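You operate a simulated robot arm through the tools that you are given. There is no shell and no other tool. Be economical: measure what you need, move in short steps, check, and stop when the job is done.

You run a simulated robot arm. Do the job below in one go: nothing can be reset, and whatever is moved stays where it is left.

TASK
Test the hoist brake with the bearing housing.
Fine: power switch on, creep speed; lift it a hand clear, see it hang still, set it back on the red stand, hook slack; power switch off. Where these are worked on the way, their far stop is far enough and under half their travel is too little: power switch.
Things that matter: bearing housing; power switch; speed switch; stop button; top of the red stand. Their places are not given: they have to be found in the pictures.

The check looks at the end state, three seconds after you hand in, the way a careful person would. Anything else that was tipped, shoved, dropped, spilled or broken makes it a failure.

THE ROBOT
A 7-joint arm with a two-finger parallel gripper, fixed in place. Base frame: the origin is at the foot of the arm, x ahead of it, y to its left, z up. Readings come in mm, degrees, newtons and seconds.
With the tool pointing down near the work surface it reaches from about 340 to 460 mm from the base axis. Its first joint turns from -66.0 to 66.0 degrees. Payload 1.57 kg.
Tool frame: the origin (TCP) lies between the finger pads and is the grasp point; the fingertips stand 30 mm ahead of it; z points along the fingers, y is the line along which they close. The gripper opens to 110 mm. The fingers are 24 mm wide and 12 mm thick; the gripper's body (48 by 112 mm) begins 78 mm behind the TCP.
Orientation is that of the tool frame in the base frame, as a unit quaternion [w, x, y, z]. With the fingers straight down and closing along the base's y, the tool's x points along the base's -x, its y along +y and its z along -z.

THE INTERFACE
- The arm moves only by the tool step_arm. Its argument "commands" is a list of rows, each a list of 3 entries, a list of its own where there are three numbers: the shift along the tool's x, y, z in mm, then the turn, a rotation vector about the tool's x, y, z in degrees, then the closure, from 0 (fully open) to 1 (shut). In form: [[[dx, dy, dz], [ax, ay, az], fingers], ...]. A call has 1 to 10 rows; each row shifts and turns the commanded pose from where the row before left it, along the tool's axes as they then stand. A row lasts 0.2 s, in which the tool goes at most 50 mm and 8.6 degrees; a call with a longer step from one row to the next is refused whole, and so is a gripper value outside its range. A pose out of reach is approached as far as the arm can. The call stops where the force on the tool passes 90 N (or 10 N more than at its start, if that is more) or the arm is blocked; 0.2 s more then pass. Each finger travels about 108 mm/s and halts on what it meets, pressing with about 21 N; the grip force reading is that of the motor and also rises with nothing between the fingers. The clock runs only during rows and for 0.2 s after the last one: add rows that do not move to give the fingers time. The reply holds the time, the measured pose of the TCP, the force on the tool along the base axes, the opening and the grip force, in the units named above and with some noise, with the torque about the TCP (base axes, N m) and any sound that the robot's microphone picked up.
- Cameras (640 x 400 px; columns grow to the right, rows downward): "scene" is fixed at [148.7, -381.6, 1426.6]; the picture's right is [0.89, -0.46, 0.00], its down [-0.19, -0.37, -0.91] and it looks along [0.42, 0.81, -0.41] (base axes); focal length 234 px, centre (320, 200). "wrist" rides on the gripper at [70, 16, -141] in the tool frame; the picture's right is [-0.23, 0.97, 0.00], its down [-0.86, -0.20, -0.48] and it looks along [-0.47, -0.11, 0.88] (tool axes); focal length 222 px, centre (320, 200).
- grab_frame(camera): a new picture of that camera. It takes no simulated time.
- measure_at(camera, pixels): for up to 12 pixels [column, row] of the newest picture of that camera ("zoom" is the newest enlarged one), the place [x, y, z] in the base frame of the surface seen there, good to about 3 mm, but the place of the scene camera against the robot may be out by one fixed shift of up to 12 mm in any direction. It takes no simulated time.
- zoom(camera, box): a new picture of the part [left, top, right, bottom] of that camera's present view, enlarged. It takes no simulated time.
- hand_in(): hands the job in; it is judged then, once.

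Work in short steps. Measure before you move; look again where a grasp or a placing could have gone wrong, and mend it. You have 80 turns and 38 pictures in all, those below and enlarged ones among them. Open the gripper and draw the arm clear of the work before you hand the job in, unless the task says otherwise; then end with one line.

The tools are called after "Request:" by a JSON object that holds its "name" and its "arguments". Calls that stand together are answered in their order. step_arm: Moves the arm, as the interface text tells. Its arguments: {"type":"object","properties":{"commands":{"type":"array","items":{"type":"array"}}},"required":["commands"]} The other tools are called the same way: grab_frame (camera) takes a picture; measure_at (camera, pixels) gives the place of the surface under pixels of a picture; zoom (camera, box) takes an enlarged picture of a part of a camera's view; hand_in () hands the job in.

At the start:

```text
time: 0.0
eef_pos: [305.9, -163.9, 1333.3]
ee_rot: [0.0, 0.0, 1.0, 0.0]
ft_force: [-0.7, -0.7, -0.2]
wrist_torque: [-0.02, 0.01, 0.0]
finger_gap: 109.9
grip_force: 0.0
```

scene: 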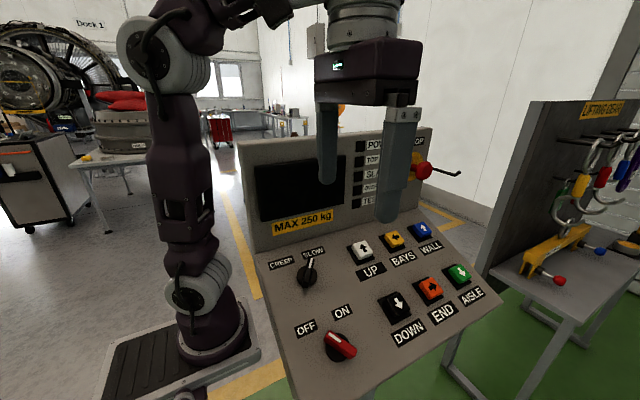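
wrist: 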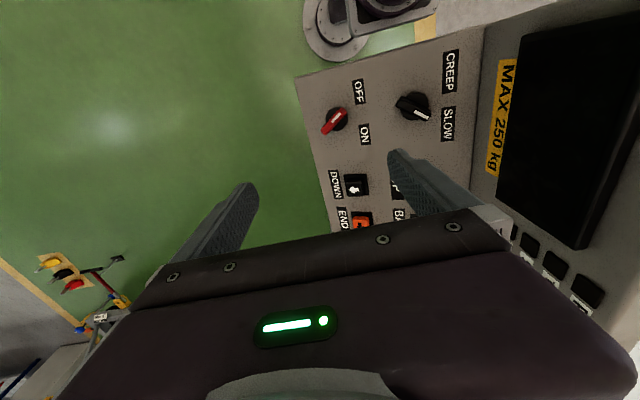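

The scene view shows a console with a power switch (about 340,345), a speed switch (308,275), buttons (360-460, 230-305) and a red stop button (423,170). I enlarge the console and the background to find the load.

Request:
{"name": "zoom", "arguments": {"camera": "scene", "box": [240, 120, 500, 380]}}

Request:
{"name": "zoom", "arguments": {"camera": "scene", "box": [0, 20, 340, 232]}}

Request:
{"name": "measure_at", "arguments": {"camera": "scene", "pixels": [[340, 345], [308, 278], [311, 262], [362, 250], [393, 240], [421, 230], [396, 306], [429, 288], [459, 273], [423, 170], [300, 350], [450, 240]]}}

```text
1.54 times, centred on (370, 250) of scene
```

zoom: 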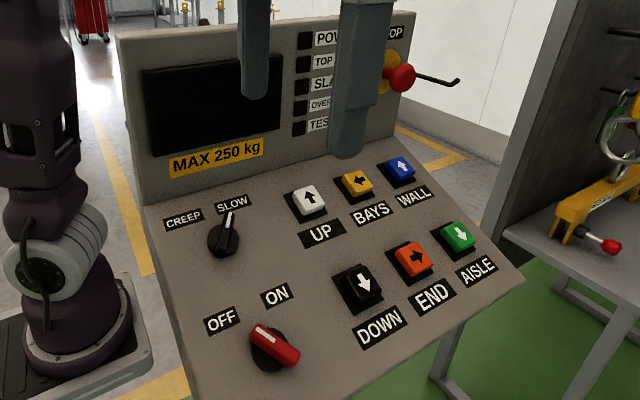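

```text
1.88 times, centred on (170, 126) of scene
```

zoom: 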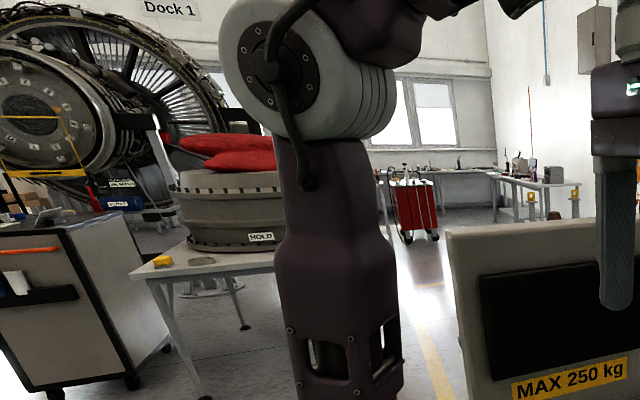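

```text
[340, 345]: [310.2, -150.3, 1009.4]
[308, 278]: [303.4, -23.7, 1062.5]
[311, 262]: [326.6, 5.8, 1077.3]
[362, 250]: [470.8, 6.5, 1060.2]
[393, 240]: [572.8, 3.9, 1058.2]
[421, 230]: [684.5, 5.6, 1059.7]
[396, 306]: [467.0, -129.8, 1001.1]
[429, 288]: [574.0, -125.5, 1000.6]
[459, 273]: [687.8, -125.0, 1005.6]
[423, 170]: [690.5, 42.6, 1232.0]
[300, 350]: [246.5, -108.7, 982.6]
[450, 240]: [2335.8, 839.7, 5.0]
```

The load isn't visible in the scene view. The wrist view shows yellow, black and red things at about (75,280), on the +x,-y side, so I enlarge that.

Request:
{"name": "zoom", "arguments": {"camera": "wrist", "box": [0, 200, 240, 400]}}

Request:
{"name": "measure_at", "arguments": {"camera": "wrist", "pixels": [[50, 263], [75, 285], [100, 318], [20, 350], [335, 120], [412, 107], [354, 185], [115, 125]]}}

```text
2.00 times, centred on (120, 300) of wrist
```

zoom: 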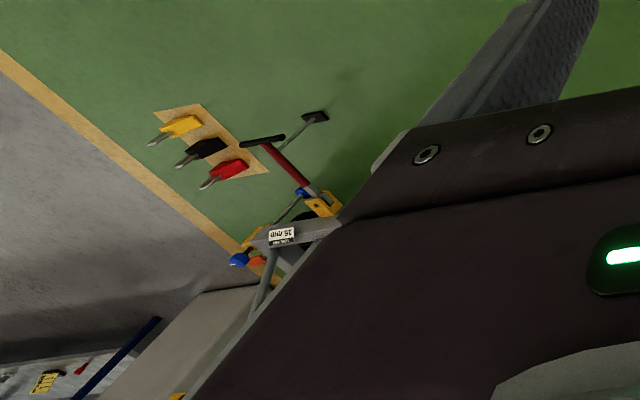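

```text
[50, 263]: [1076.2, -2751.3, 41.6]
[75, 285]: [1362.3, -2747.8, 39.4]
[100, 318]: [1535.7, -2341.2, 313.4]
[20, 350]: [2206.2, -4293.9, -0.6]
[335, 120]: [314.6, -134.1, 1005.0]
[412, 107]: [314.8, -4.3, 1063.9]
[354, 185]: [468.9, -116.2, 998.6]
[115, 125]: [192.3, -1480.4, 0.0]
```

The hoist bay seems to lie toward -y. I tilt the tool toward -y so the wrist camera can look there.

Request:
{"name": "step_arm", "arguments": {"commands": [[[0, 0, 0], [8.5, 0, 0], 0], [[0, 0, 0], [8.5, 0, 0], 0], [[0, 0, 0], [8.5, 0, 0], 0], [[0, 0, 0], [8.5, 0, 0], 0], [[0, 0, 0], [8.5, 0, 0], 0], [[0, 0, 0], [8.5, 0, 0], 0], [[0, 0, 0], [8.5, 0, 0], 0]]}}

Request:
{"name": "grab_frame", "arguments": {"camera": "wrist"}}

```text
time: 1.6
eef_pos: [304.4, -163.2, 1334.3]
ee_rot: [0.0, -0.001, 0.868, -0.497]
ft_force: [-1.1, -0.6, 0.9]
wrist_torque: [-0.01, -0.02, 0.01]
finger_gap: 110.2
grip_force: 0.0
```

```text
32 pictures are left
```

wrist: 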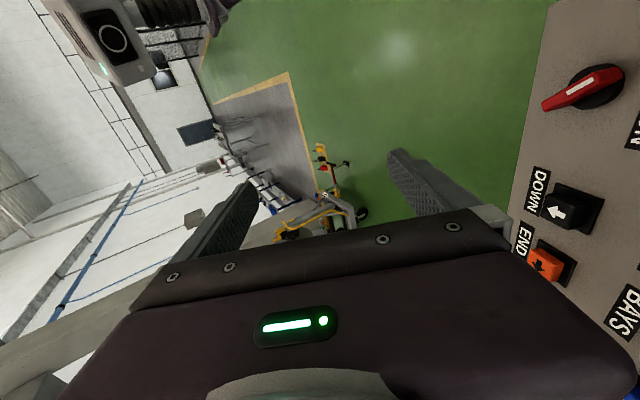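

Something stands at (200-340,100-240), so I enlarge it.

Request:
{"name": "zoom", "arguments": {"camera": "wrist", "box": [160, 60, 400, 250]}}

Request:
{"name": "measure_at", "arguments": {"camera": "wrist", "pixels": [[325, 168], [345, 215], [290, 230], [195, 217], [110, 40], [60, 310], [560, 205], [590, 90], [20, 350]]}}

```text
2.11 times, centred on (280, 155) of wrist
```

zoom: 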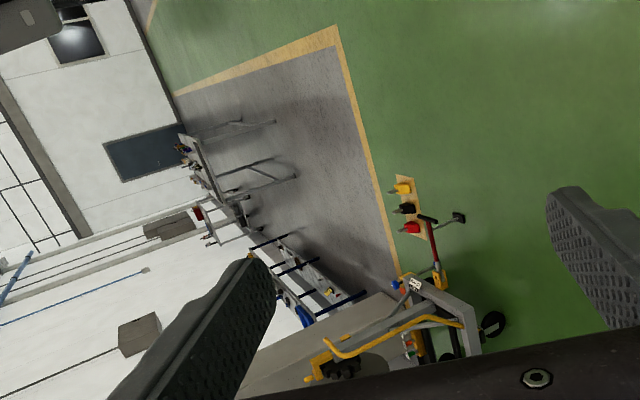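

```text
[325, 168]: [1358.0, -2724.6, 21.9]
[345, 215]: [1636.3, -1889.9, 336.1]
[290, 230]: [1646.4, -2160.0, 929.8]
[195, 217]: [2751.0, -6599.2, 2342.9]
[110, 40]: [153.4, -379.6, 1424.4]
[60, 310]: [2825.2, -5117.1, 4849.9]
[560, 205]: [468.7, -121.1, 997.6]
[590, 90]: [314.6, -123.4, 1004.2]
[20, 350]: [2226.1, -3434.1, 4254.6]
```

That view holds only the scene camera (at 110,40) and background, no red stand. I go back and tilt toward +x.

Request:
{"name": "step_arm", "arguments": {"commands": [[[0, 0, 0], [-8.5, 0, 0], 0], [[0, 0, 0], [-8.5, 0, 0], 0], [[0, 0, 0], [-8.5, 0, 0], 0], [[0, 0, 0], [-8.5, 0, 0], 0], [[0, 0, 0], [-8.5, 0, 0], 0], [[0, 0, 0], [-8.5, 0, 0], 0], [[0, 0, 0], [-8.5, 0, 0], 0]]}}

Request:
{"name": "step_arm", "arguments": {"commands": [[[0, 0, 0], [0, -8.5, 0], 0], [[0, 0, 0], [0, -8.5, 0], 0], [[0, 0, 0], [0, -8.5, 0], 0], [[0, 0, 0], [0, -8.5, 0], 0], [[0, 0, 0], [0, -8.5, 0], 0], [[0, 0, 0], [0, -8.5, 0], 0], [[0, 0, 0], [0, -8.5, 0], 0]]}}

Request:
{"name": "grab_frame", "arguments": {"camera": "wrist"}}

```text
time: 3.2
eef_pos: [305.1, -164.1, 1333.4]
ee_rot: [0.001, 0.0, 1.0, 0.002]
ft_force: [-0.4, 0.2, -0.4]
wrist_torque: [-0.02, 0.0, -0.02]
finger_gap: 110.0
grip_force: 0.0
```

```text
time: 4.8
eef_pos: [305.2, -162.7, 1332.2]
ee_rot: [0.498, 0.001, 0.867, -0.001]
ft_force: [-0.6, -0.1, 0.2]
wrist_torque: [-0.01, -0.02, 0.0]
finger_gap: 110.1
grip_force: 0.0
```

```text
30 pictures are left
```

wrist: 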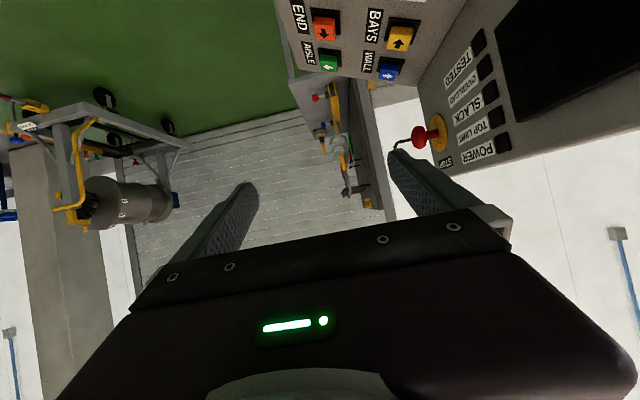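

At (130,200) there's a grey drum on a stand. I enlarge it.

Request:
{"name": "zoom", "arguments": {"camera": "wrist", "box": [0, 70, 220, 270]}}

Request:
{"name": "measure_at", "arguments": {"camera": "wrist", "pixels": [[135, 205], [70, 130], [85, 210], [75, 180], [160, 140], [440, 140], [430, 135], [480, 120]]}}

```text
2.00 times, centred on (110, 170) of wrist
```

zoom: 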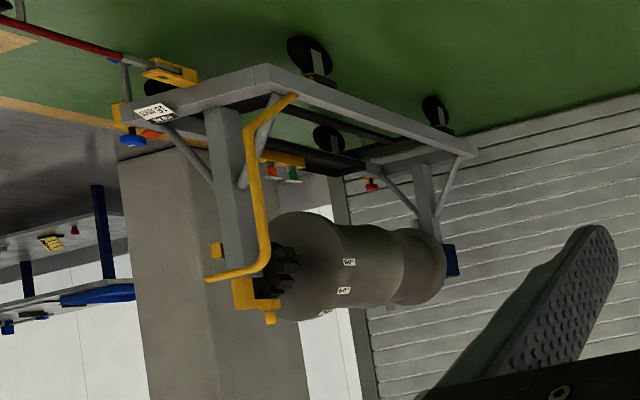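

```text
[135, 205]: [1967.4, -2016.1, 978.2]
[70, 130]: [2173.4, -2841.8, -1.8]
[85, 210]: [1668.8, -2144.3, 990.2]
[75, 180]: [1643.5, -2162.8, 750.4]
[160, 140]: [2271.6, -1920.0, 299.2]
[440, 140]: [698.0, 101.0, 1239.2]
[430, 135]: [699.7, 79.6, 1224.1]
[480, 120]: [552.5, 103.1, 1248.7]
```

That's an engine stand, not the load. An orange patch at scene (340,108), behind the finger, could be the hook above the console, so I undo the tilt and then tilt toward +y, raised.

Request:
{"name": "step_arm", "arguments": {"commands": [[[0, 0, 0], [0, 8.5, 0], 0], [[0, 0, 0], [0, 8.5, 0], 0], [[0, 0, 0], [0, 8.5, 0], 0], [[0, 0, 0], [0, 8.5, 0], 0], [[0, 0, 0], [0, 8.5, 0], 0], [[0, 0, 0], [0, 8.5, 0], 0], [[0, 0, 0], [0, 8.5, 0], 0], [[0, 0, -40], [0, 0, 0], 0], [[0, 0, -40], [0, 0, 0], 0], [[0, 0, -40], [0, 0, 0], 0]]}}

Request:
{"name": "step_arm", "arguments": {"commands": [[[0, 0, 0], [-8.5, 0, 0], 0], [[0, 0, 0], [-8.5, 0, 0], 0], [[0, 0, 0], [-8.5, 0, 0], 0], [[0, 0, 0], [-8.5, 0, 0], 0], [[0, 0, 0], [-8.5, 0, 0], 0], [[0, 0, 0], [-8.5, 0, 0], 0], [[0, 0, 0], [-8.5, 0, 0], 0]]}}

Request:
{"name": "grab_frame", "arguments": {"camera": "wrist"}}

Request:
{"name": "grab_frame", "arguments": {"camera": "scene"}}

```text
time: 7.0
eef_pos: [307.4, -159.7, 1344.7]
ee_rot: [0.0, 0.0, 1.0, 0.0]
ft_force: [0.4, -0.7, 0.7]
wrist_torque: [0.01, -0.02, -0.03]
finger_gap: 109.9
grip_force: 0.0
out of reach, approached as far as the arm can: row 8, 9, 10
```

```text
time: 8.6
eef_pos: [331.2, -18.6, 1299.4]
ee_rot: [0.001, 0.0, 0.912, 0.409]
ft_force: [0.2, -0.2, -1.4]
wrist_torque: [0.03, -0.01, 0.05]
finger_gap: 110.0
grip_force: 0.0
out of reach, approached as far as the arm can: row 1, 2, 3, 4, 5, 6, 7
```

```text
28 pictures are left
```

wrist: 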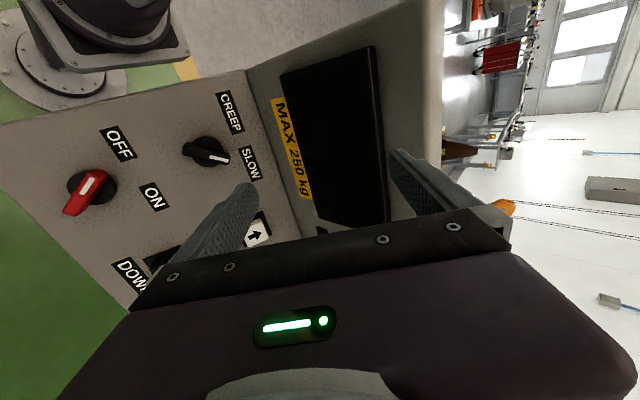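

```text
27 pictures are left
```

scene: 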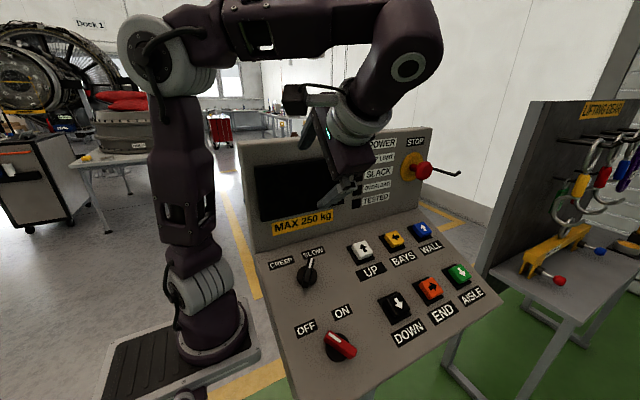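

The wrist view shows an orange hook block at (505,207) with two ropes running right (world up). I measure it and enlarge that part.

Request:
{"name": "zoom", "arguments": {"camera": "wrist", "box": [420, 60, 640, 260]}}

Request:
{"name": "measure_at", "arguments": {"camera": "wrist", "pixels": [[503, 207], [455, 150], [462, 150], [490, 170], [85, 190], [205, 152]]}}

```text
2.00 times, centred on (530, 160) of wrist
```

zoom: 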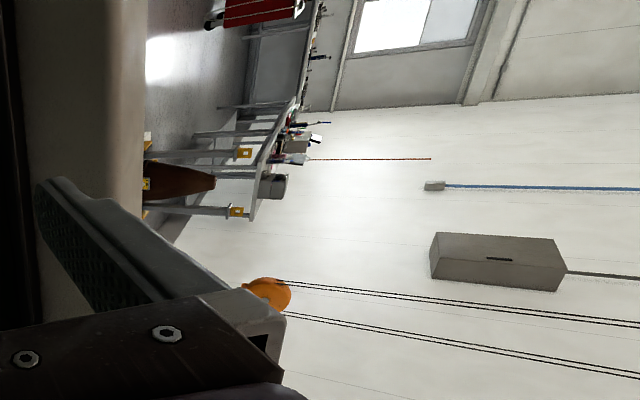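

```text
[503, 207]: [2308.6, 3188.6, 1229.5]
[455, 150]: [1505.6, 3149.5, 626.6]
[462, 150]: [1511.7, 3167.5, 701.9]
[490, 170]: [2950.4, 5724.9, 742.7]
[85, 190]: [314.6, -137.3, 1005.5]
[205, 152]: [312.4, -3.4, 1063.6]
```

The hook block is at about (2310,3190,1230), with something brown near (1510,3160,650). Next I get accurate knob, label and button geometry from the scene picture.

Request:
{"name": "zoom", "arguments": {"camera": "scene", "box": [260, 240, 380, 370]}}

Request:
{"name": "measure_at", "arguments": {"camera": "scene", "pixels": [[306, 328], [342, 311], [281, 263], [313, 251], [330, 337], [352, 352], [340, 344], [340, 358], [275, 290], [370, 340], [296, 300], [372, 305]]}}

Request:
{"name": "measure_at", "arguments": {"camera": "wrist", "pixels": [[118, 143], [154, 197], [72, 208], [98, 178], [85, 192], [195, 146], [224, 158], [40, 130], [200, 100], [90, 235], [170, 150], [205, 152]]}}

```text
3.08 times, centred on (320, 305) of scene
```

zoom: 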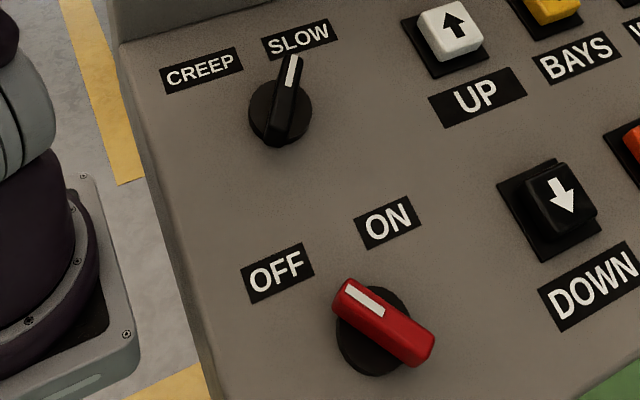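

```text
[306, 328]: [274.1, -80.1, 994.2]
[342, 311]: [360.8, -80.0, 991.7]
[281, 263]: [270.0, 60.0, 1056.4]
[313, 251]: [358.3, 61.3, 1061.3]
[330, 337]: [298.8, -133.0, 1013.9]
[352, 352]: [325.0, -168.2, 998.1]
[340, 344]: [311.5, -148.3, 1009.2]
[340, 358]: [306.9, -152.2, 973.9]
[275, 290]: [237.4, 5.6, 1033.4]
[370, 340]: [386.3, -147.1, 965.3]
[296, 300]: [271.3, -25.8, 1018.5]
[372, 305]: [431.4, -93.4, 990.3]
```

```text
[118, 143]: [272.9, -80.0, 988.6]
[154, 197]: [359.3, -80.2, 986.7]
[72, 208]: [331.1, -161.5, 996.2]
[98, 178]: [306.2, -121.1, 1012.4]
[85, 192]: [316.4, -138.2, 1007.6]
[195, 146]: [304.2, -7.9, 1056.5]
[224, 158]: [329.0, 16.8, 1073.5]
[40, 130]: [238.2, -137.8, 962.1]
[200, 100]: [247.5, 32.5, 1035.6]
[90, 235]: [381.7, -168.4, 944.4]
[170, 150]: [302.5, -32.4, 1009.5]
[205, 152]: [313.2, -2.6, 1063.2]
```

Wrist measurements give a panel slope of 23.4°, the power knob's axis foot at about (316,-122,969) and its handle top about 42 mm proud, pointing about 33° toward OFF. I start turning the tool to the panel normal and check where the commanded pose stands.

Request:
{"name": "step_arm", "arguments": {"commands": [[[0, 0, 0], [8.3, 0, 0], 0], [[0, 0, 0], [8.3, 0, 0], 0], [[0, 0, 0], [8.3, 0, 0], 0]]}}

```text
time: 9.4
eef_pos: [330.6, -19.9, 1300.1]
ee_rot: [0.0, 0.0, 0.98, 0.201]
ft_force: [-0.8, 0.3, -1.8]
wrist_torque: [-0.02, 0.0, 0.0]
finger_gap: 109.9
grip_force: 0.0
```

The tilt now matches the panel. I move over the power knob (hover about 150 mm along the normal) and yaw +57° so the fingers close across the bar.

Request:
{"name": "step_arm", "arguments": {"commands": [[[2.4, -37.5, 19], [0, 0, 0], 0], [[2.4, -37.5, 19], [0, 0, 0], 0], [[2.4, -37.5, 19], [0, 0, 0], 0], [[2.4, -37.5, 19], [0, 0, 0], 0], [[2.4, -37.5, 19], [0, 0, 0], 0], [[2.4, -37.5, 19], [0, 0, 0], 0]]}}

Request:
{"name": "step_arm", "arguments": {"commands": [[[0, 0, 0], [0, 0, 8.15], 0.5], [[0, 0, 0], [0, 0, 8.15], 0.5], [[0, 0, 0], [0, 0, 8.15], 0.5], [[0, 0, 0], [0, 0, 8.15], 0.5], [[0, 0, 0], [0, 0, 8.15], 0.5], [[0, 0, 0], [0, 0, 8.15], 0.5], [[0, 0, 0], [0, 0, 8.15], 0.5]]}}

Request:
{"name": "grab_frame", "arguments": {"camera": "wrist"}}

```text
time: 10.8
eef_pos: [316.1, -182.4, 1105.0]
ee_rot: [0.0, 0.0, 0.98, 0.2]
ft_force: [-0.1, 0.4, -0.2]
wrist_torque: [0.01, -0.02, 0.02]
finger_gap: 109.9
grip_force: 0.2
```

```text
time: 12.4
eef_pos: [315.0, -182.1, 1106.0]
ee_rot: [-0.096, 0.469, 0.86, 0.177]
ft_force: [-0.2, -0.8, -0.5]
wrist_torque: [0.03, 0.01, 0.02]
finger_gap: 55.1
grip_force: 0.1
```

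```text
24 pictures are left
```

wrist: 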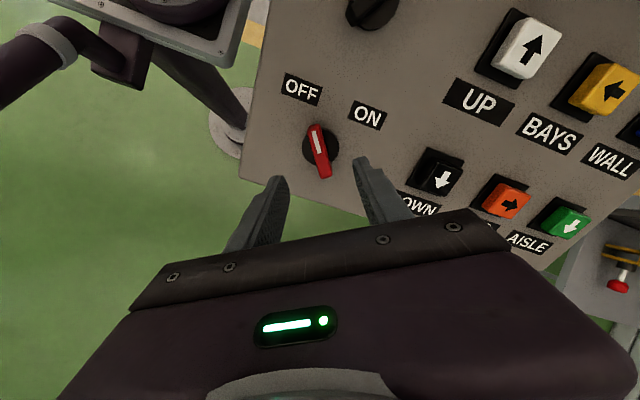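

The bar lies at (314,128)-(324,175), between the fingertips. I measure it.

Request:
{"name": "measure_at", "arguments": {"camera": "wrist", "pixels": [[314, 128], [324, 173], [319, 150], [312, 150], [326, 150], [332, 142], [303, 90], [368, 114], [350, 165], [306, 152]]}}

```text
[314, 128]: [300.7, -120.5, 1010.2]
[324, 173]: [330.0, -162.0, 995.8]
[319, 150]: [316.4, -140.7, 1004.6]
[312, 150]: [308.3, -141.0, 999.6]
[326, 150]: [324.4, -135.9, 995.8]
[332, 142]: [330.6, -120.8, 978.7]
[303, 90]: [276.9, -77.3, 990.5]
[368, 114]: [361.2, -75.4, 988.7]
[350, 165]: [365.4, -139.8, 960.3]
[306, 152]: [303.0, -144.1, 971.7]
```

The bar is centred at (315.5,-140.7,1004), 40 mm proud at 33.8°, with its disc about 10 mm high. I go down to fingertips 20 mm above the panel and close.

Request:
{"name": "step_arm", "arguments": {"commands": [[[-1, -0.4, 30], [0, 0, 0], 0.5], [[-1, -0.3, 30], [0, 0, 0], 0.5], [[0, 0, 25], [0, 0, 0], 0.5], [[0, 0, 14], [0, 0, 0], 0.5], [[0, 0, 0], [0, 0, 0], 0.8], [[0, 0, 0], [0, 0, 0], 1], [[0, 0, 0], [0, 0, 0], 1], [[0, 0, 0], [0, 0, 0], 1]]}}

```text
time: 14.2
eef_pos: [315.8, -144.3, 1014.3]
ee_rot: [-0.097, 0.467, 0.861, 0.177]
ft_force: [-17.1, -4.5, -21.4]
wrist_torque: [-0.38, -0.43, -0.26]
finger_gap: 15.9
grip_force: 31.6
```

The fingers hold the bar with a 15.9 mm gap. I turn it clockwise (+z) about 56° and check.

Request:
{"name": "step_arm", "arguments": {"commands": [[[0, 0, 0], [0, 0, 7], 1], [[0, 0, 0], [0, 0, 7], 1], [[0, 0, 0], [0, 0, 7], 1], [[0, 0, 0], [0, 0, 7], 1], [[0, 0, 0], [0, 0, 7], 1], [[0, 0, 0], [0, 0, 7], 1], [[0, 0, 0], [0, 0, 7], 1], [[0, 0, 0], [0, 0, 7], 1]]}}

Request:
{"name": "zoom", "arguments": {"camera": "scene", "box": [240, 90, 480, 370]}}

```text
time: 16.0
eef_pos: [318.4, -144.5, 1013.7]
ee_rot: [-0.166, 0.818, 0.539, 0.113]
ft_force: [45.2, -0.8, 9.2]
wrist_torque: [0.02, -0.35, 0.02]
finger_gap: 16.3
grip_force: 31.7
```

```text
1.43 times, centred on (360, 230) of scene
```

zoom: 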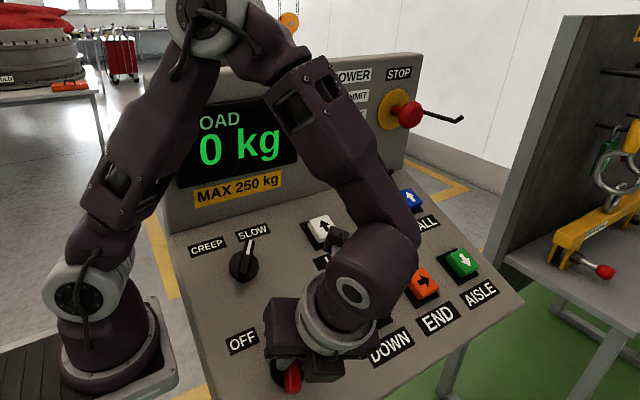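

The display lit up: LOAD 0 kg, so power is on. I go on gently to the far stop, easing the sideways force.

Request:
{"name": "step_arm", "arguments": {"commands": [[[-0.4, -1, 0], [0, 0, 4], 1], [[-0.2, -0.5, 0], [0, 0, 4], 1], [[0, 0, 0], [0, 0, 4], 1]]}}

```text
time: 16.8
eef_pos: [318.9, -145.6, 1014.1]
ee_rot: [-0.174, 0.87, 0.45, 0.096]
ft_force: [54.7, -10.1, -16.5]
wrist_torque: [0.24, -1.03, 0.49]
finger_gap: 16.0
grip_force: 31.9
```

It's at the far stop, with torque rising at about 68°. I release and back off along the normal.

Request:
{"name": "step_arm", "arguments": {"commands": [[[0, 0, 0], [0, 0, 0], 0.7], [[0, 0, 0], [0, 0, 0], 0.5], [[0, 0, 0], [0, 0, 0], 0.5], [[0, 0, -30], [0, 0, 0], 0.5], [[0, 0, -40], [0, 0, 0], 0.5], [[0, 0, -30], [0, 0, 0], 0.5]]}}

Request:
{"name": "grab_frame", "arguments": {"camera": "wrist"}}

```text
time: 18.2
eef_pos: [314.3, -183.4, 1107.6]
ee_rot: [-0.179, 0.869, 0.452, 0.093]
ft_force: [-0.4, 0.6, -0.7]
wrist_torque: [0.0, 0.0, -0.06]
finger_gap: 54.8
grip_force: 0.1
```

```text
22 pictures are left
```

wrist: 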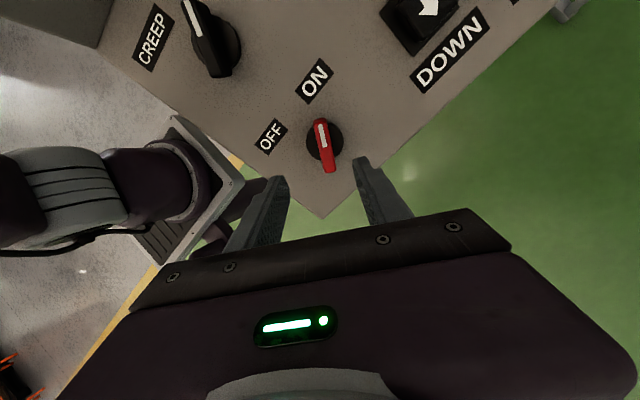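

The power bar stays turned toward ON and in line with the tool. I measure the speed knob in this picture.

Request:
{"name": "measure_at", "arguments": {"camera": "wrist", "pixels": [[188, 5], [200, 30], [210, 50], [218, 72], [204, 38], [234, 50], [320, 125], [326, 160]]}}

```text
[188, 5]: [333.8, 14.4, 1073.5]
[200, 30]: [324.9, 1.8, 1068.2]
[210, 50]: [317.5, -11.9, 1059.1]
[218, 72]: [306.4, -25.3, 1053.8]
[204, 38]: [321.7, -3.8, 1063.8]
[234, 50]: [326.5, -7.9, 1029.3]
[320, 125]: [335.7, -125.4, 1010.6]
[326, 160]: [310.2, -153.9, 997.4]
```

Speed bar centre is about (316,-5,1062), at the same height and angle. I shift across the panel at height, then descend and grip.

Request:
{"name": "step_arm", "arguments": {"commands": [[[30.1, -20.6, 0], [0, 0, 0], 0.5], [[30.1, -20.6, 0], [0, 0, 0], 0.5], [[30.1, -20.6, 0], [0, 0, 0], 0.5], [[30.1, -20.6, 0], [0, 0, 0], 0.5], [[0, 0, 30], [0, 0, 0], 0.5], [[0, 0, 30], [0, 0, 0], 0.5]]}}

Request:
{"name": "grab_frame", "arguments": {"camera": "wrist"}}

```text
time: 19.6
eef_pos: [315.1, -26.0, 1107.4]
ee_rot: [-0.178, 0.87, 0.451, 0.094]
ft_force: [-0.2, -0.8, 0.0]
wrist_torque: [-0.01, 0.0, 0.03]
finger_gap: 54.7
grip_force: 0.1
```

```text
21 pictures are left
```

wrist: 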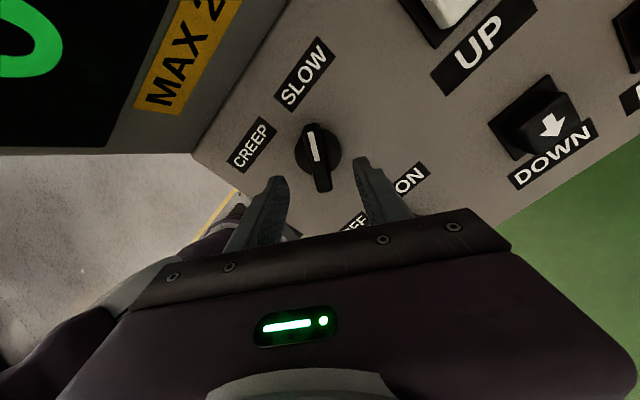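

The knob sits between the fingers at (318,155). I descend 39 mm, close and turn back anticlockwise.

Request:
{"name": "step_arm", "arguments": {"commands": [[[0, 0, 25], [0, 0, 0], 0.5], [[0, 0, 14], [0, 0, 0], 0.5], [[0, 0, 0], [0, 0, 0], 0.8], [[0, 0, 0], [0, 0, 0], 1], [[0, 0, 0], [0, 0, 0], 1], [[0, 0, 0], [0, 0, 0], 1]]}}

Request:
{"name": "step_arm", "arguments": {"commands": [[[0, 0, 0], [0, 0, -7], 1], [[0, 0, 0], [0, 0, -7], 1], [[0, 0, 0], [0, 0, -7], 1], [[0, 0, 0], [0, 0, -7], 1], [[0, 0, 0], [0, 0, -7], 1], [[0, 0, 0], [0, 0, -7], 1], [[0, 0, 0], [0, 0, -7], 1], [[0, 0, 0], [0, 0, -7], 1], [[0, 0, 0], [0, 0, -6], 1], [[0, 0, 0], [0, 0, -6], 1]]}}

```text
time: 21.0
eef_pos: [315.6, -9.2, 1073.1]
ee_rot: [-0.18, 0.869, 0.451, 0.093]
ft_force: [-7.2, 7.8, -9.0]
wrist_torque: [0.99, 0.1, 0.25]
finger_gap: 15.8
grip_force: 31.3
```

```text
time: 23.2
eef_pos: [320.7, -10.0, 1073.6]
ee_rot: [-0.091, 0.468, 0.86, 0.179]
ft_force: [46.3, 14.0, 5.3]
wrist_torque: [0.34, -0.61, -0.42]
finger_gap: 15.8
grip_force: 31.5
```

Turned to the CREEP stop. I release, back off and look at both views.

Request:
{"name": "step_arm", "arguments": {"commands": [[[0, 0, 0], [0, 0, 0], 0.7], [[0, 0, 0], [0, 0, 0], 0.5], [[0, 0, 0], [0, 0, 0], 0.5], [[0, 0, -30], [0, 0, 0], 0.5], [[0, 0, -40], [0, 0, 0], 0.5], [[0, 0, -20], [0, 0, 0], 1], [[0, 0, 0], [0, 0, 0], 1], [[0, 0, 0], [0, 0, 0], 1]]}}

Request:
{"name": "grab_frame", "arguments": {"camera": "scene"}}

Request:
{"name": "grab_frame", "arguments": {"camera": "wrist"}}

```text
time: 25.0
eef_pos: [316.1, -46.6, 1156.5]
ee_rot: [-0.095, 0.468, 0.86, 0.177]
ft_force: [-0.3, -0.2, -0.4]
wrist_torque: [-0.03, -0.02, -0.01]
finger_gap: 0.3
grip_force: 20.5
```

```text
20 pictures are left
```

scene: 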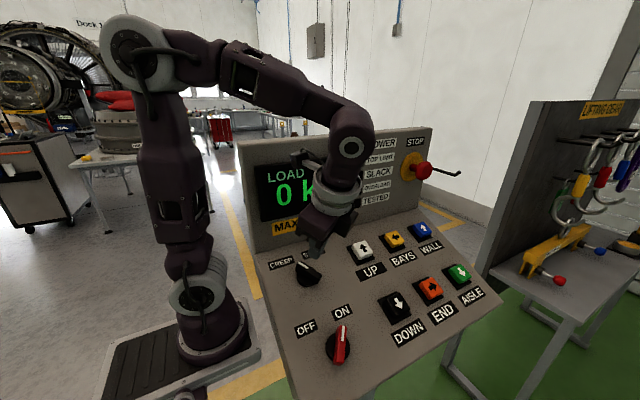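

```text
19 pictures are left
```

wrist: 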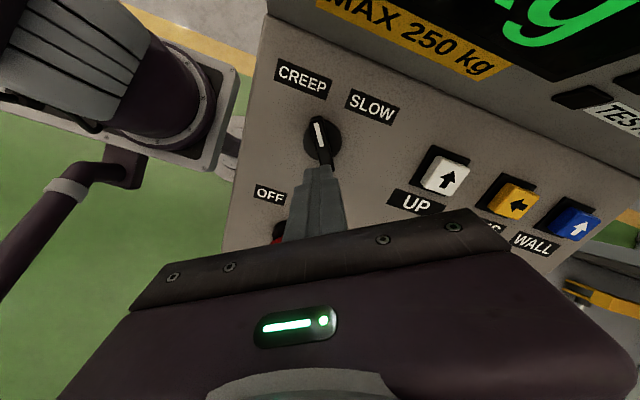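

Power points ON and speed points CREEP. The hook is hidden behind the elbow, so I go to a viewing pose: back off, level the tool toward +y with the camera on top, and raise it above the panel.

Request:
{"name": "step_arm", "arguments": {"commands": [[[0, 0, -45], [0, 0, 0], 1], [[0, 0, -45], [0, 0, 0], 1], [[0, 0, 0], [0, 0, 8.3], 1], [[0, 0, 0], [0, 0, 8.3], 1], [[0, 0, 0], [0, 0, 8.3], 1], [[0, 0, 0], [0, 0, 8.3], 1]]}}

Request:
{"name": "step_arm", "arguments": {"commands": [[[10, 0, 0], [0, 8.4, 0], 1], [[20, 0, 0], [0, 8.4, 0], 1], [[30, 0, 0], [0, 8.4, 0], 1], [[30, 0, 0], [0, 8.4, 0], 1], [[30, 0, 0], [0, 8.4, 0], 1], [[30, 0, 0], [0, 8.4, 0], 1], [[30, 0, 0], [0, 8.4, 0], 1], [[40, 0, 0], [0, 0, 0], 1], [[0, 0, 40], [0, 0, 0], 1], [[0, 0, 40], [0, 0, 0], 1]]}}

Request:
{"name": "grab_frame", "arguments": {"camera": "wrist"}}

```text
time: 26.4
eef_pos: [316.5, -81.2, 1237.2]
ee_rot: [-0.143, 0.695, 0.69, 0.143]
ft_force: [-0.1, 0.7, -0.3]
wrist_torque: [0.02, 0.01, 0.0]
finger_gap: 0.1
grip_force: 20.8
```

```text
time: 28.6
eef_pos: [356.1, 146.3, 1348.0]
ee_rot: [-0.464, 0.535, 0.531, 0.465]
ft_force: [0.4, 0.3, -0.2]
wrist_torque: [-0.03, -0.01, -0.01]
finger_gap: 0.1
grip_force: 20.7
out of reach, approached as far as the arm can: row 4, 5, 6, 7, 8
```

```text
18 pictures are left
```

wrist: 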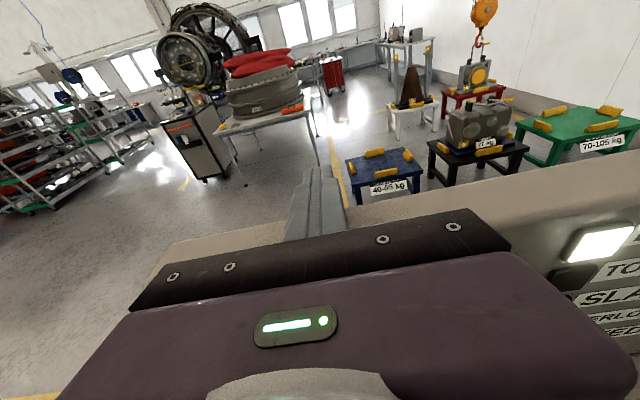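

A good view: stands of several colours, with the hook above a yellow-faced part on the red stand. I enlarge that region and the lamps.

Request:
{"name": "zoom", "arguments": {"camera": "wrist", "box": [330, 0, 640, 210]}}

Request:
{"name": "zoom", "arguments": {"camera": "wrist", "box": [435, 0, 525, 110]}}

Request:
{"name": "measure_at", "arguments": {"camera": "wrist", "pixels": [[483, 12], [479, 42], [476, 75], [476, 90], [470, 98], [480, 120], [408, 90], [600, 240]]}}

```text
1.90 times, centred on (485, 105) of wrist
```

zoom: 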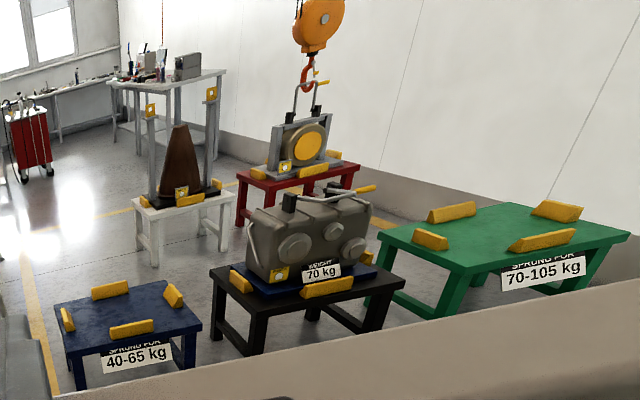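

```text
3.64 times, centred on (480, 55) of wrist
```

zoom: 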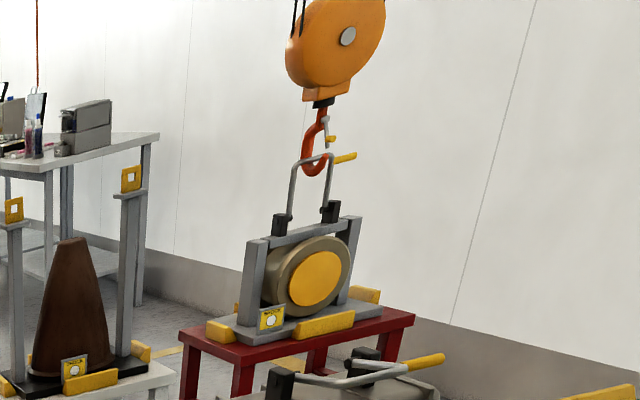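

```text
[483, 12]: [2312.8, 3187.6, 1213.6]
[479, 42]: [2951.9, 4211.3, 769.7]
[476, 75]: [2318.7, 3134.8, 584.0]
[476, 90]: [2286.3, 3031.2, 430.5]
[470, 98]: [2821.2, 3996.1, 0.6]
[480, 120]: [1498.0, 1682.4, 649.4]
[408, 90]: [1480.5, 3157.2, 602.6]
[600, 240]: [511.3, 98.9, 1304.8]
```

The hook holds the bearing housing's bail on the red stand. I take reference heights of the housing, hook and stand in this enlarged picture before lifting.

Request:
{"name": "measure_at", "arguments": {"camera": "zoom", "pixels": [[315, 252], [315, 278], [315, 304], [270, 318], [290, 336], [400, 322], [200, 340], [345, 40], [318, 165], [300, 165], [347, 220], [250, 243]]}}

Request:
{"name": "measure_at", "arguments": {"camera": "scene", "pixels": [[362, 247], [356, 246], [368, 246], [362, 253], [394, 302], [388, 298], [401, 300], [395, 310], [423, 170], [425, 140]]}}

```text
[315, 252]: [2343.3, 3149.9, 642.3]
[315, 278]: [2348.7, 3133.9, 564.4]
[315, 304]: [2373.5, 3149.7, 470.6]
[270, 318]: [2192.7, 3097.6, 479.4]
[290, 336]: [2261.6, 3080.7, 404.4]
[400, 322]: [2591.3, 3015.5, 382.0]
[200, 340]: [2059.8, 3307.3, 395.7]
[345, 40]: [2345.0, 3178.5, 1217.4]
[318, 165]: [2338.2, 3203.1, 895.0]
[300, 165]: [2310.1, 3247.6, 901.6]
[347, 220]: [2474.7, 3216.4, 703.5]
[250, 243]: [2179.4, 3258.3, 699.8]
```

```text
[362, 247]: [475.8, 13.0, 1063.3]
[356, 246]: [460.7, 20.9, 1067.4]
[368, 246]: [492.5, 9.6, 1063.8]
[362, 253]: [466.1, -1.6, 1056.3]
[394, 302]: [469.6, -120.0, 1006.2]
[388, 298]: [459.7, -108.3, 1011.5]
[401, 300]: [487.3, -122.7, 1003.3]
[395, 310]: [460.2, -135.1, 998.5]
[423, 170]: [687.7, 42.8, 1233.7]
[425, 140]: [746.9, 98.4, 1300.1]
```

Reference heights: disc centre z about 564, hook about 895, block about 1217. UP sits at about (470,5,1055) and DOWN at about (469,-120,1000). I retract from above the panel, lower, and tilt back to the panel normal.

Request:
{"name": "step_arm", "arguments": {"commands": [[[0, 0, -45], [0, 0, 0], 1], [[0, 0, -45], [0, 0, 0], 1], [[0, 0, -45], [0, 0, 0], 1], [[0, 0, -45], [0, 0, 0], 1], [[-45, 0, 0], [0, 0, 0], 1], [[-45, 0, 0], [0, 0, 0], 1], [[-25, 0, 0], [0, 0, 0], 1]]}}

Request:
{"name": "step_arm", "arguments": {"commands": [[[0, 0, 0], [0, -8.4, 0], 1], [[0, 0, 0], [0, -8.4, 0], 1], [[0, 0, 0], [0, -8.4, 0], 1], [[0, 0, 0], [0, -8.4, 0], 1], [[0, 0, 0], [0, -8.4, 0], 1], [[0, 0, 0], [0, -8.4, 0], 1], [[0, 0, 0], [0, -8.4, 0], 1]]}}

```text
time: 30.2
eef_pos: [396.3, -23.5, 1237.6]
ee_rot: [-0.464, 0.535, 0.532, 0.464]
ft_force: [-0.7, 0.6, 0.8]
wrist_torque: [0.01, 0.04, -0.01]
finger_gap: 0.1
grip_force: 20.6
out of reach, approached as far as the arm can: row 2, 3, 4
```

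```text
time: 31.8
eef_pos: [395.5, -22.7, 1238.3]
ee_rot: [-0.143, 0.694, 0.691, 0.141]
ft_force: [-0.2, 0.4, 0.4]
wrist_torque: [-0.01, -0.02, 0.01]
finger_gap: 0.0
grip_force: 21.7
```

At the panel tilt. I move to 30 mm above the UP button and check the aim.

Request:
{"name": "step_arm", "arguments": {"commands": [[[-11.8, 18.6, 30], [0, 0, 0], 1], [[-11.8, 18.6, 30], [0, 0, 0], 1], [[-11.8, 18.6, 30], [0, 0, 0], 1], [[-11.8, 18.6, 30], [0, 0, 0], 1]]}}

Request:
{"name": "grab_frame", "arguments": {"camera": "wrist"}}

Request:
{"name": "grab_frame", "arguments": {"camera": "scene"}}

```text
time: 32.8
eef_pos: [470.6, -19.3, 1108.1]
ee_rot: [-0.143, 0.694, 0.691, 0.141]
ft_force: [0.9, -0.1, -0.6]
wrist_torque: [0.0, 0.01, -0.02]
finger_gap: 0.0
grip_force: 21.4
```

```text
15 pictures are left
```

wrist: 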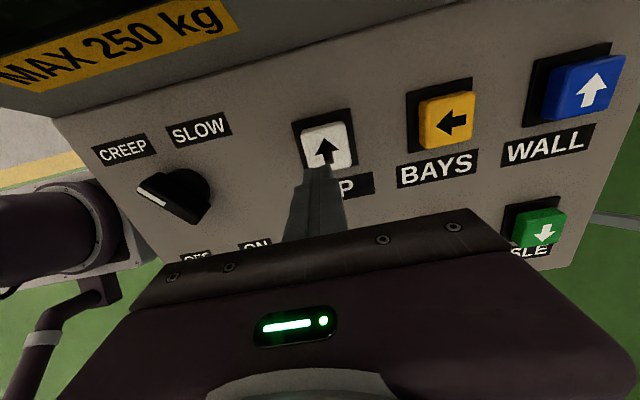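

```text
14 pictures are left
```

scene: 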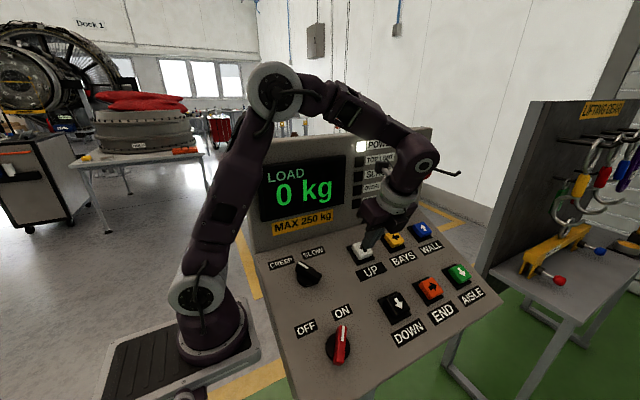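

The scene shows LOAD clearly with the arm in this pose, and the POWER lamp is lit. I measure the UP cap in the wrist view.

Request:
{"name": "measure_at", "arguments": {"camera": "wrist", "pixels": [[306, 130], [346, 125], [327, 147], [350, 165], [327, 165], [310, 190]]}}

```text
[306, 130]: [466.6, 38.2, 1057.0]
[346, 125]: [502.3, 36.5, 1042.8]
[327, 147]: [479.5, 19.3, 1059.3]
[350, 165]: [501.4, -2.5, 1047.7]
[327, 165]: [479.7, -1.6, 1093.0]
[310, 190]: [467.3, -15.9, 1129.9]
```

The cap centre is about (478,12,1057), so I correct by +7 along the panel and +6 in x. Then I approach and press about 5 mm.

Request:
{"name": "step_arm", "arguments": {"commands": [[[7, 6, 15], [0, 0, 0], 1], [[0, 0, 11], [0, 0, 0], 1], [[0, 0, 4], [0, 0, 0], 1], [[0, 0, 3], [0, 0, 0], 1], [[0, 0, 2], [0, 0, 0], 1]]}}

```text
time: 34.0
eef_pos: [477.2, 1.1, 1079.7]
ee_rot: [-0.142, 0.694, 0.691, 0.142]
ft_force: [0.2, -0.7, 3.8]
wrist_torque: [0.06, 0.0, 0.03]
finger_gap: 0.0
grip_force: 21.2
```

Light contact (3.8 N). I press a bit further.

Request:
{"name": "step_arm", "arguments": {"commands": [[[0, 0, 2], [0, 0, 0], 1], [[0, 0, 2], [0, 0, 0], 1], [[0, 0, 0], [0, 0, 0], 1]]}}

Request:
{"name": "zoom", "arguments": {"camera": "scene", "box": [250, 90, 490, 290]}}

```text
time: 34.8
eef_pos: [477.5, 3.4, 1076.4]
ee_rot: [-0.143, 0.694, 0.691, 0.142]
ft_force: [-1.9, -3.5, 3.8]
wrist_torque: [0.06, 0.05, 0.02]
finger_gap: 0.1
grip_force: 21.2
```

```text
2.00 times, centred on (370, 190) of scene
```

zoom: 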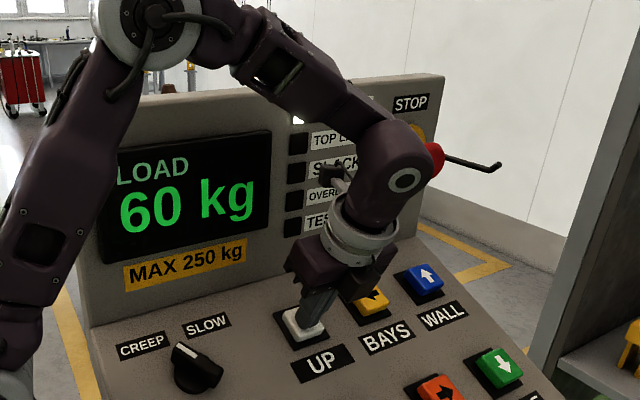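

The display reads 60 kg, so the housing's weight is on the hook. I hold about 1.6 s more and then let go.

Request:
{"name": "step_arm", "arguments": {"commands": [[[0, 0, 0], [0, 0, 0], 1], [[0, 0, 0], [0, 0, 0], 1], [[0, 0, 0], [0, 0, 0], 1], [[0, 0, 0], [0, 0, 0], 1], [[0, 0, 0], [0, 0, 0], 1], [[0, 0, 0], [0, 0, 0], 1], [[0, 0, 0], [0, 0, 0], 1], [[0, 0, -15], [0, 0, 0], 1], [[0, 0, -20], [0, 0, 0], 1]]}}

Request:
{"name": "zoom", "arguments": {"camera": "scene", "box": [250, 90, 490, 290]}}

```text
time: 36.8
eef_pos: [475.6, -9.7, 1108.7]
ee_rot: [-0.143, 0.693, 0.692, 0.142]
ft_force: [0.7, -1.1, -0.3]
wrist_torque: [-0.01, 0.01, -0.01]
finger_gap: 0.0
grip_force: 20.3
```

```text
2.00 times, centred on (370, 190) of scene
```

zoom: 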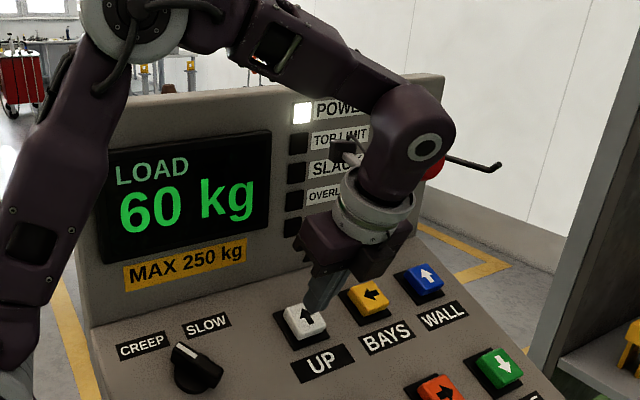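

It holds 60 kg with the button released. I go to the viewing pose to measure the lift height.

Request:
{"name": "step_arm", "arguments": {"commands": [[[11.8, -18.6, -30], [0, 0, 0], 1], [[11.8, -18.6, -30], [0, 0, 0], 1], [[11.8, -18.6, -30], [0, 0, 0], 1], [[11.8, -18.6, -30], [0, 8.4, 0], 1], [[0, 0, 0], [0, 8.4, 0], 1], [[0, 0, 0], [0, 8.4, 0], 1], [[0, 0, 0], [0, 8.4, 0], 1], [[0, 0, 0], [0, 8.4, 0], 1], [[0, 0, 0], [0, 8.4, 0], 1], [[0, 0, 0], [0, 8.4, 0], 1]]}}

Request:
{"name": "step_arm", "arguments": {"commands": [[[45, 0, 0], [0, 0, 0], 1], [[45, 0, 0], [0, 0, 0], 1], [[20, 0, 0], [0, 0, 0], 1], [[0, 0, 45], [0, 0, 0], 1], [[0, 0, 45], [0, 0, 0], 1], [[0, 0, 40], [0, 0, 0], 1]]}}

Request:
{"name": "zoom", "arguments": {"camera": "wrist", "box": [410, 0, 510, 130]}}

```text
time: 39.0
eef_pos: [402.4, -14.7, 1237.4]
ee_rot: [-0.463, 0.535, 0.531, 0.466]
ft_force: [0.0, -0.3, 0.1]
wrist_torque: [-0.01, -0.01, 0.0]
finger_gap: 0.3
grip_force: 21.4
```

```text
time: 40.3
eef_pos: [402.3, 76.3, 1336.2]
ee_rot: [-0.46, 0.539, 0.525, 0.471]
ft_force: [-30.5, -84.6, 37.1]
wrist_torque: [0.59, 0.39, 1.22]
finger_gap: 0.2
grip_force: 21.8
stopped in row 6: the force on the tool passed its limit at 186 N (the readings are from after the stop); the commanded pose is now the measured one
```

```text
3.08 times, centred on (460, 65) of wrist
```

zoom: 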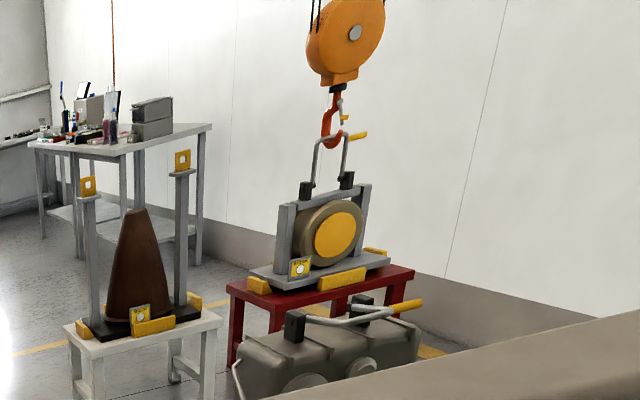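

The gripper touched the panel's top edge, so I back off right away. Before that I measure the heights in this picture.

Request:
{"name": "measure_at", "arguments": {"camera": "zoom", "pixels": [[335, 235], [300, 268], [345, 55], [333, 140], [349, 190], [320, 292], [350, 283], [400, 285], [235, 290], [255, 285]]}}

Request:
{"name": "step_arm", "arguments": {"commands": [[[0, 0, -20], [0, 0, 0], 1], [[10, 0, -20], [0, 0, 0], 1]]}}

```text
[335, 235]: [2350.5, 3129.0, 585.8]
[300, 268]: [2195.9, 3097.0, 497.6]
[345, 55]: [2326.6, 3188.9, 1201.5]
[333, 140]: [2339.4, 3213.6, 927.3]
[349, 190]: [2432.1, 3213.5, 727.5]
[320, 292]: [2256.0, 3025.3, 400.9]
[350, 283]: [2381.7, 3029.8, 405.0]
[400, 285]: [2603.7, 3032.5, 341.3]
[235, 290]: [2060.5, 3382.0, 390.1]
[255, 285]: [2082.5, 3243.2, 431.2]
```

```text
time: 40.9
eef_pos: [402.6, 44.6, 1350.3]
ee_rot: [-0.46, 0.539, 0.527, 0.469]
ft_force: [-0.6, 0.0, 0.5]
wrist_torque: [0.0, -0.01, -0.01]
finger_gap: 0.3
grip_force: 21.2
```

The housing has risen about 22 mm (tag 479→498, cross-bar 700→727), which puts creep at roughly 11 mm/s. A hand clear needs about 7 s more. I return to above UP.

Request:
{"name": "step_arm", "arguments": {"commands": [[[0, 0, -45], [0, 0, 0], 1], [[0, 0, -20], [0, 0, 0], 1], [[-45, 0, 0], [0, 0, 0], 1], [[-45, 0, 0], [0, 0, 0], 1], [[-25, 0, 0], [0, 0, 0], 1]]}}

Request:
{"name": "step_arm", "arguments": {"commands": [[[0, 0, 0], [0, -8.4, 0], 1], [[0, 0, 0], [0, -8.4, 0], 1], [[0, 0, 0], [0, -8.4, 0], 1], [[0, 0, 0], [0, -8.4, 0], 1], [[0, 0, 0], [0, -8.4, 0], 1], [[0, 0, 0], [0, -8.4, 0], 1], [[0, 0, 0], [0, -8.4, 0], 1]]}}

```text
time: 42.1
eef_pos: [405.8, -34.5, 1243.2]
ee_rot: [-0.46, 0.539, 0.527, 0.469]
ft_force: [0.2, 1.1, 0.4]
wrist_torque: [-0.01, -0.01, 0.0]
finger_gap: 0.0
grip_force: 20.9
out of reach, approached as far as the arm can: row 2
```

```text
time: 43.7
eef_pos: [405.1, -32.4, 1243.4]
ee_rot: [-0.142, 0.701, 0.684, 0.144]
ft_force: [-0.9, 0.3, -0.2]
wrist_torque: [-0.01, 0.03, -0.02]
finger_gap: 0.1
grip_force: 21.1
```

I move to about 40 mm above the UP press point.

Request:
{"name": "step_arm", "arguments": {"commands": [[[0, 0, 0], [0, 0, -1.1], 1], [[-8.3, 18.1, 31.9], [0, 0, 0], 1], [[-8.3, 18.1, 31.9], [0, 0, 0], 1], [[-8.2, 18.1, 31.9], [0, 0, 0], 1], [[-8.2, 18.1, 31.8], [0, 0, 0], 1]]}}

```text
time: 44.9
eef_pos: [479.9, -12.6, 1113.6]
ee_rot: [-0.141, 0.695, 0.69, 0.146]
ft_force: [0.1, 0.3, -0.1]
wrist_torque: [0.0, -0.01, 0.01]
finger_gap: 0.1
grip_force: 20.5
```

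Now I press UP again (40 mm down to the known press depth) and hold.

Request:
{"name": "step_arm", "arguments": {"commands": [[[0, -2, 25], [0, 0, 0], 1], [[0, 0, 12], [0, 0, 0], 1], [[0, 0, 4], [0, 0, 0], 1], [[0, 0, 0], [0, 0, 0], 1], [[0, 0, 0], [0, 0, 0], 1], [[0, 0, 0], [0, 0, 0], 1], [[0, 0, 0], [0, 0, 0], 1], [[0, 0, 0], [0, 0, 0], 1], [[0, 0, 0], [0, 0, 0], 1], [[0, 0, 0], [0, 0, 0], 1]]}}

Request:
{"name": "step_arm", "arguments": {"commands": [[[0, 0, 0], [0, 0, 0], 1], [[0, 0, 0], [0, 0, 0], 1], [[0, 0, 0], [0, 0, 0], 1], [[0, 0, 0], [0, 0, 0], 1], [[0, 0, 0], [0, 0, 0], 1], [[0, 0, 0], [0, 0, 0], 1], [[0, 0, 0], [0, 0, 0], 1], [[0, 0, 0], [0, 0, 0], 1], [[0, 0, 0], [0, 0, 0], 1], [[0, 0, 0], [0, 0, 0], 1]]}}

Request:
{"name": "step_arm", "arguments": {"commands": [[[0, 0, 0], [0, 0, 0], 1], [[0, 0, 0], [0, 0, 0], 1], [[0, 0, 0], [0, 0, 0], 1], [[0, 0, 0], [0, 0, 0], 1], [[0, 0, 0], [0, 0, 0], 1], [[0, 0, 0], [0, 0, 0], 1], [[0, 0, 0], [0, 0, 0], 1], [[0, 0, 0], [0, 0, 0], 1], [[0, 0, -20], [0, 0, 0], 1], [[0, 0, -20], [0, 0, 0], 1]]}}

Request:
{"name": "zoom", "arguments": {"camera": "scene", "box": [250, 90, 490, 290]}}

```text
time: 47.1
eef_pos: [476.8, 4.4, 1076.9]
ee_rot: [-0.141, 0.693, 0.691, 0.145]
ft_force: [1.2, -0.6, 4.4]
wrist_torque: [0.1, 0.01, -0.02]
finger_gap: 0.1
grip_force: 21.1
```

```text
time: 49.3
eef_pos: [477.3, 3.7, 1076.9]
ee_rot: [-0.141, 0.694, 0.691, 0.146]
ft_force: [0.4, -3.3, 4.9]
wrist_torque: [0.05, 0.02, -0.02]
finger_gap: 0.2
grip_force: 21.3
```

```text
time: 51.5
eef_pos: [476.8, -11.6, 1113.9]
ee_rot: [-0.141, 0.694, 0.691, 0.146]
ft_force: [0.6, -0.9, -0.2]
wrist_torque: [0.04, 0.0, 0.01]
finger_gap: 0.0
grip_force: 20.5
```

```text
2.00 times, centred on (370, 190) of scene
```

zoom: 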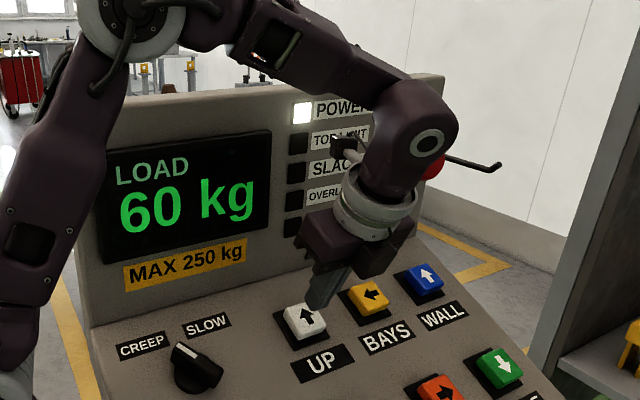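

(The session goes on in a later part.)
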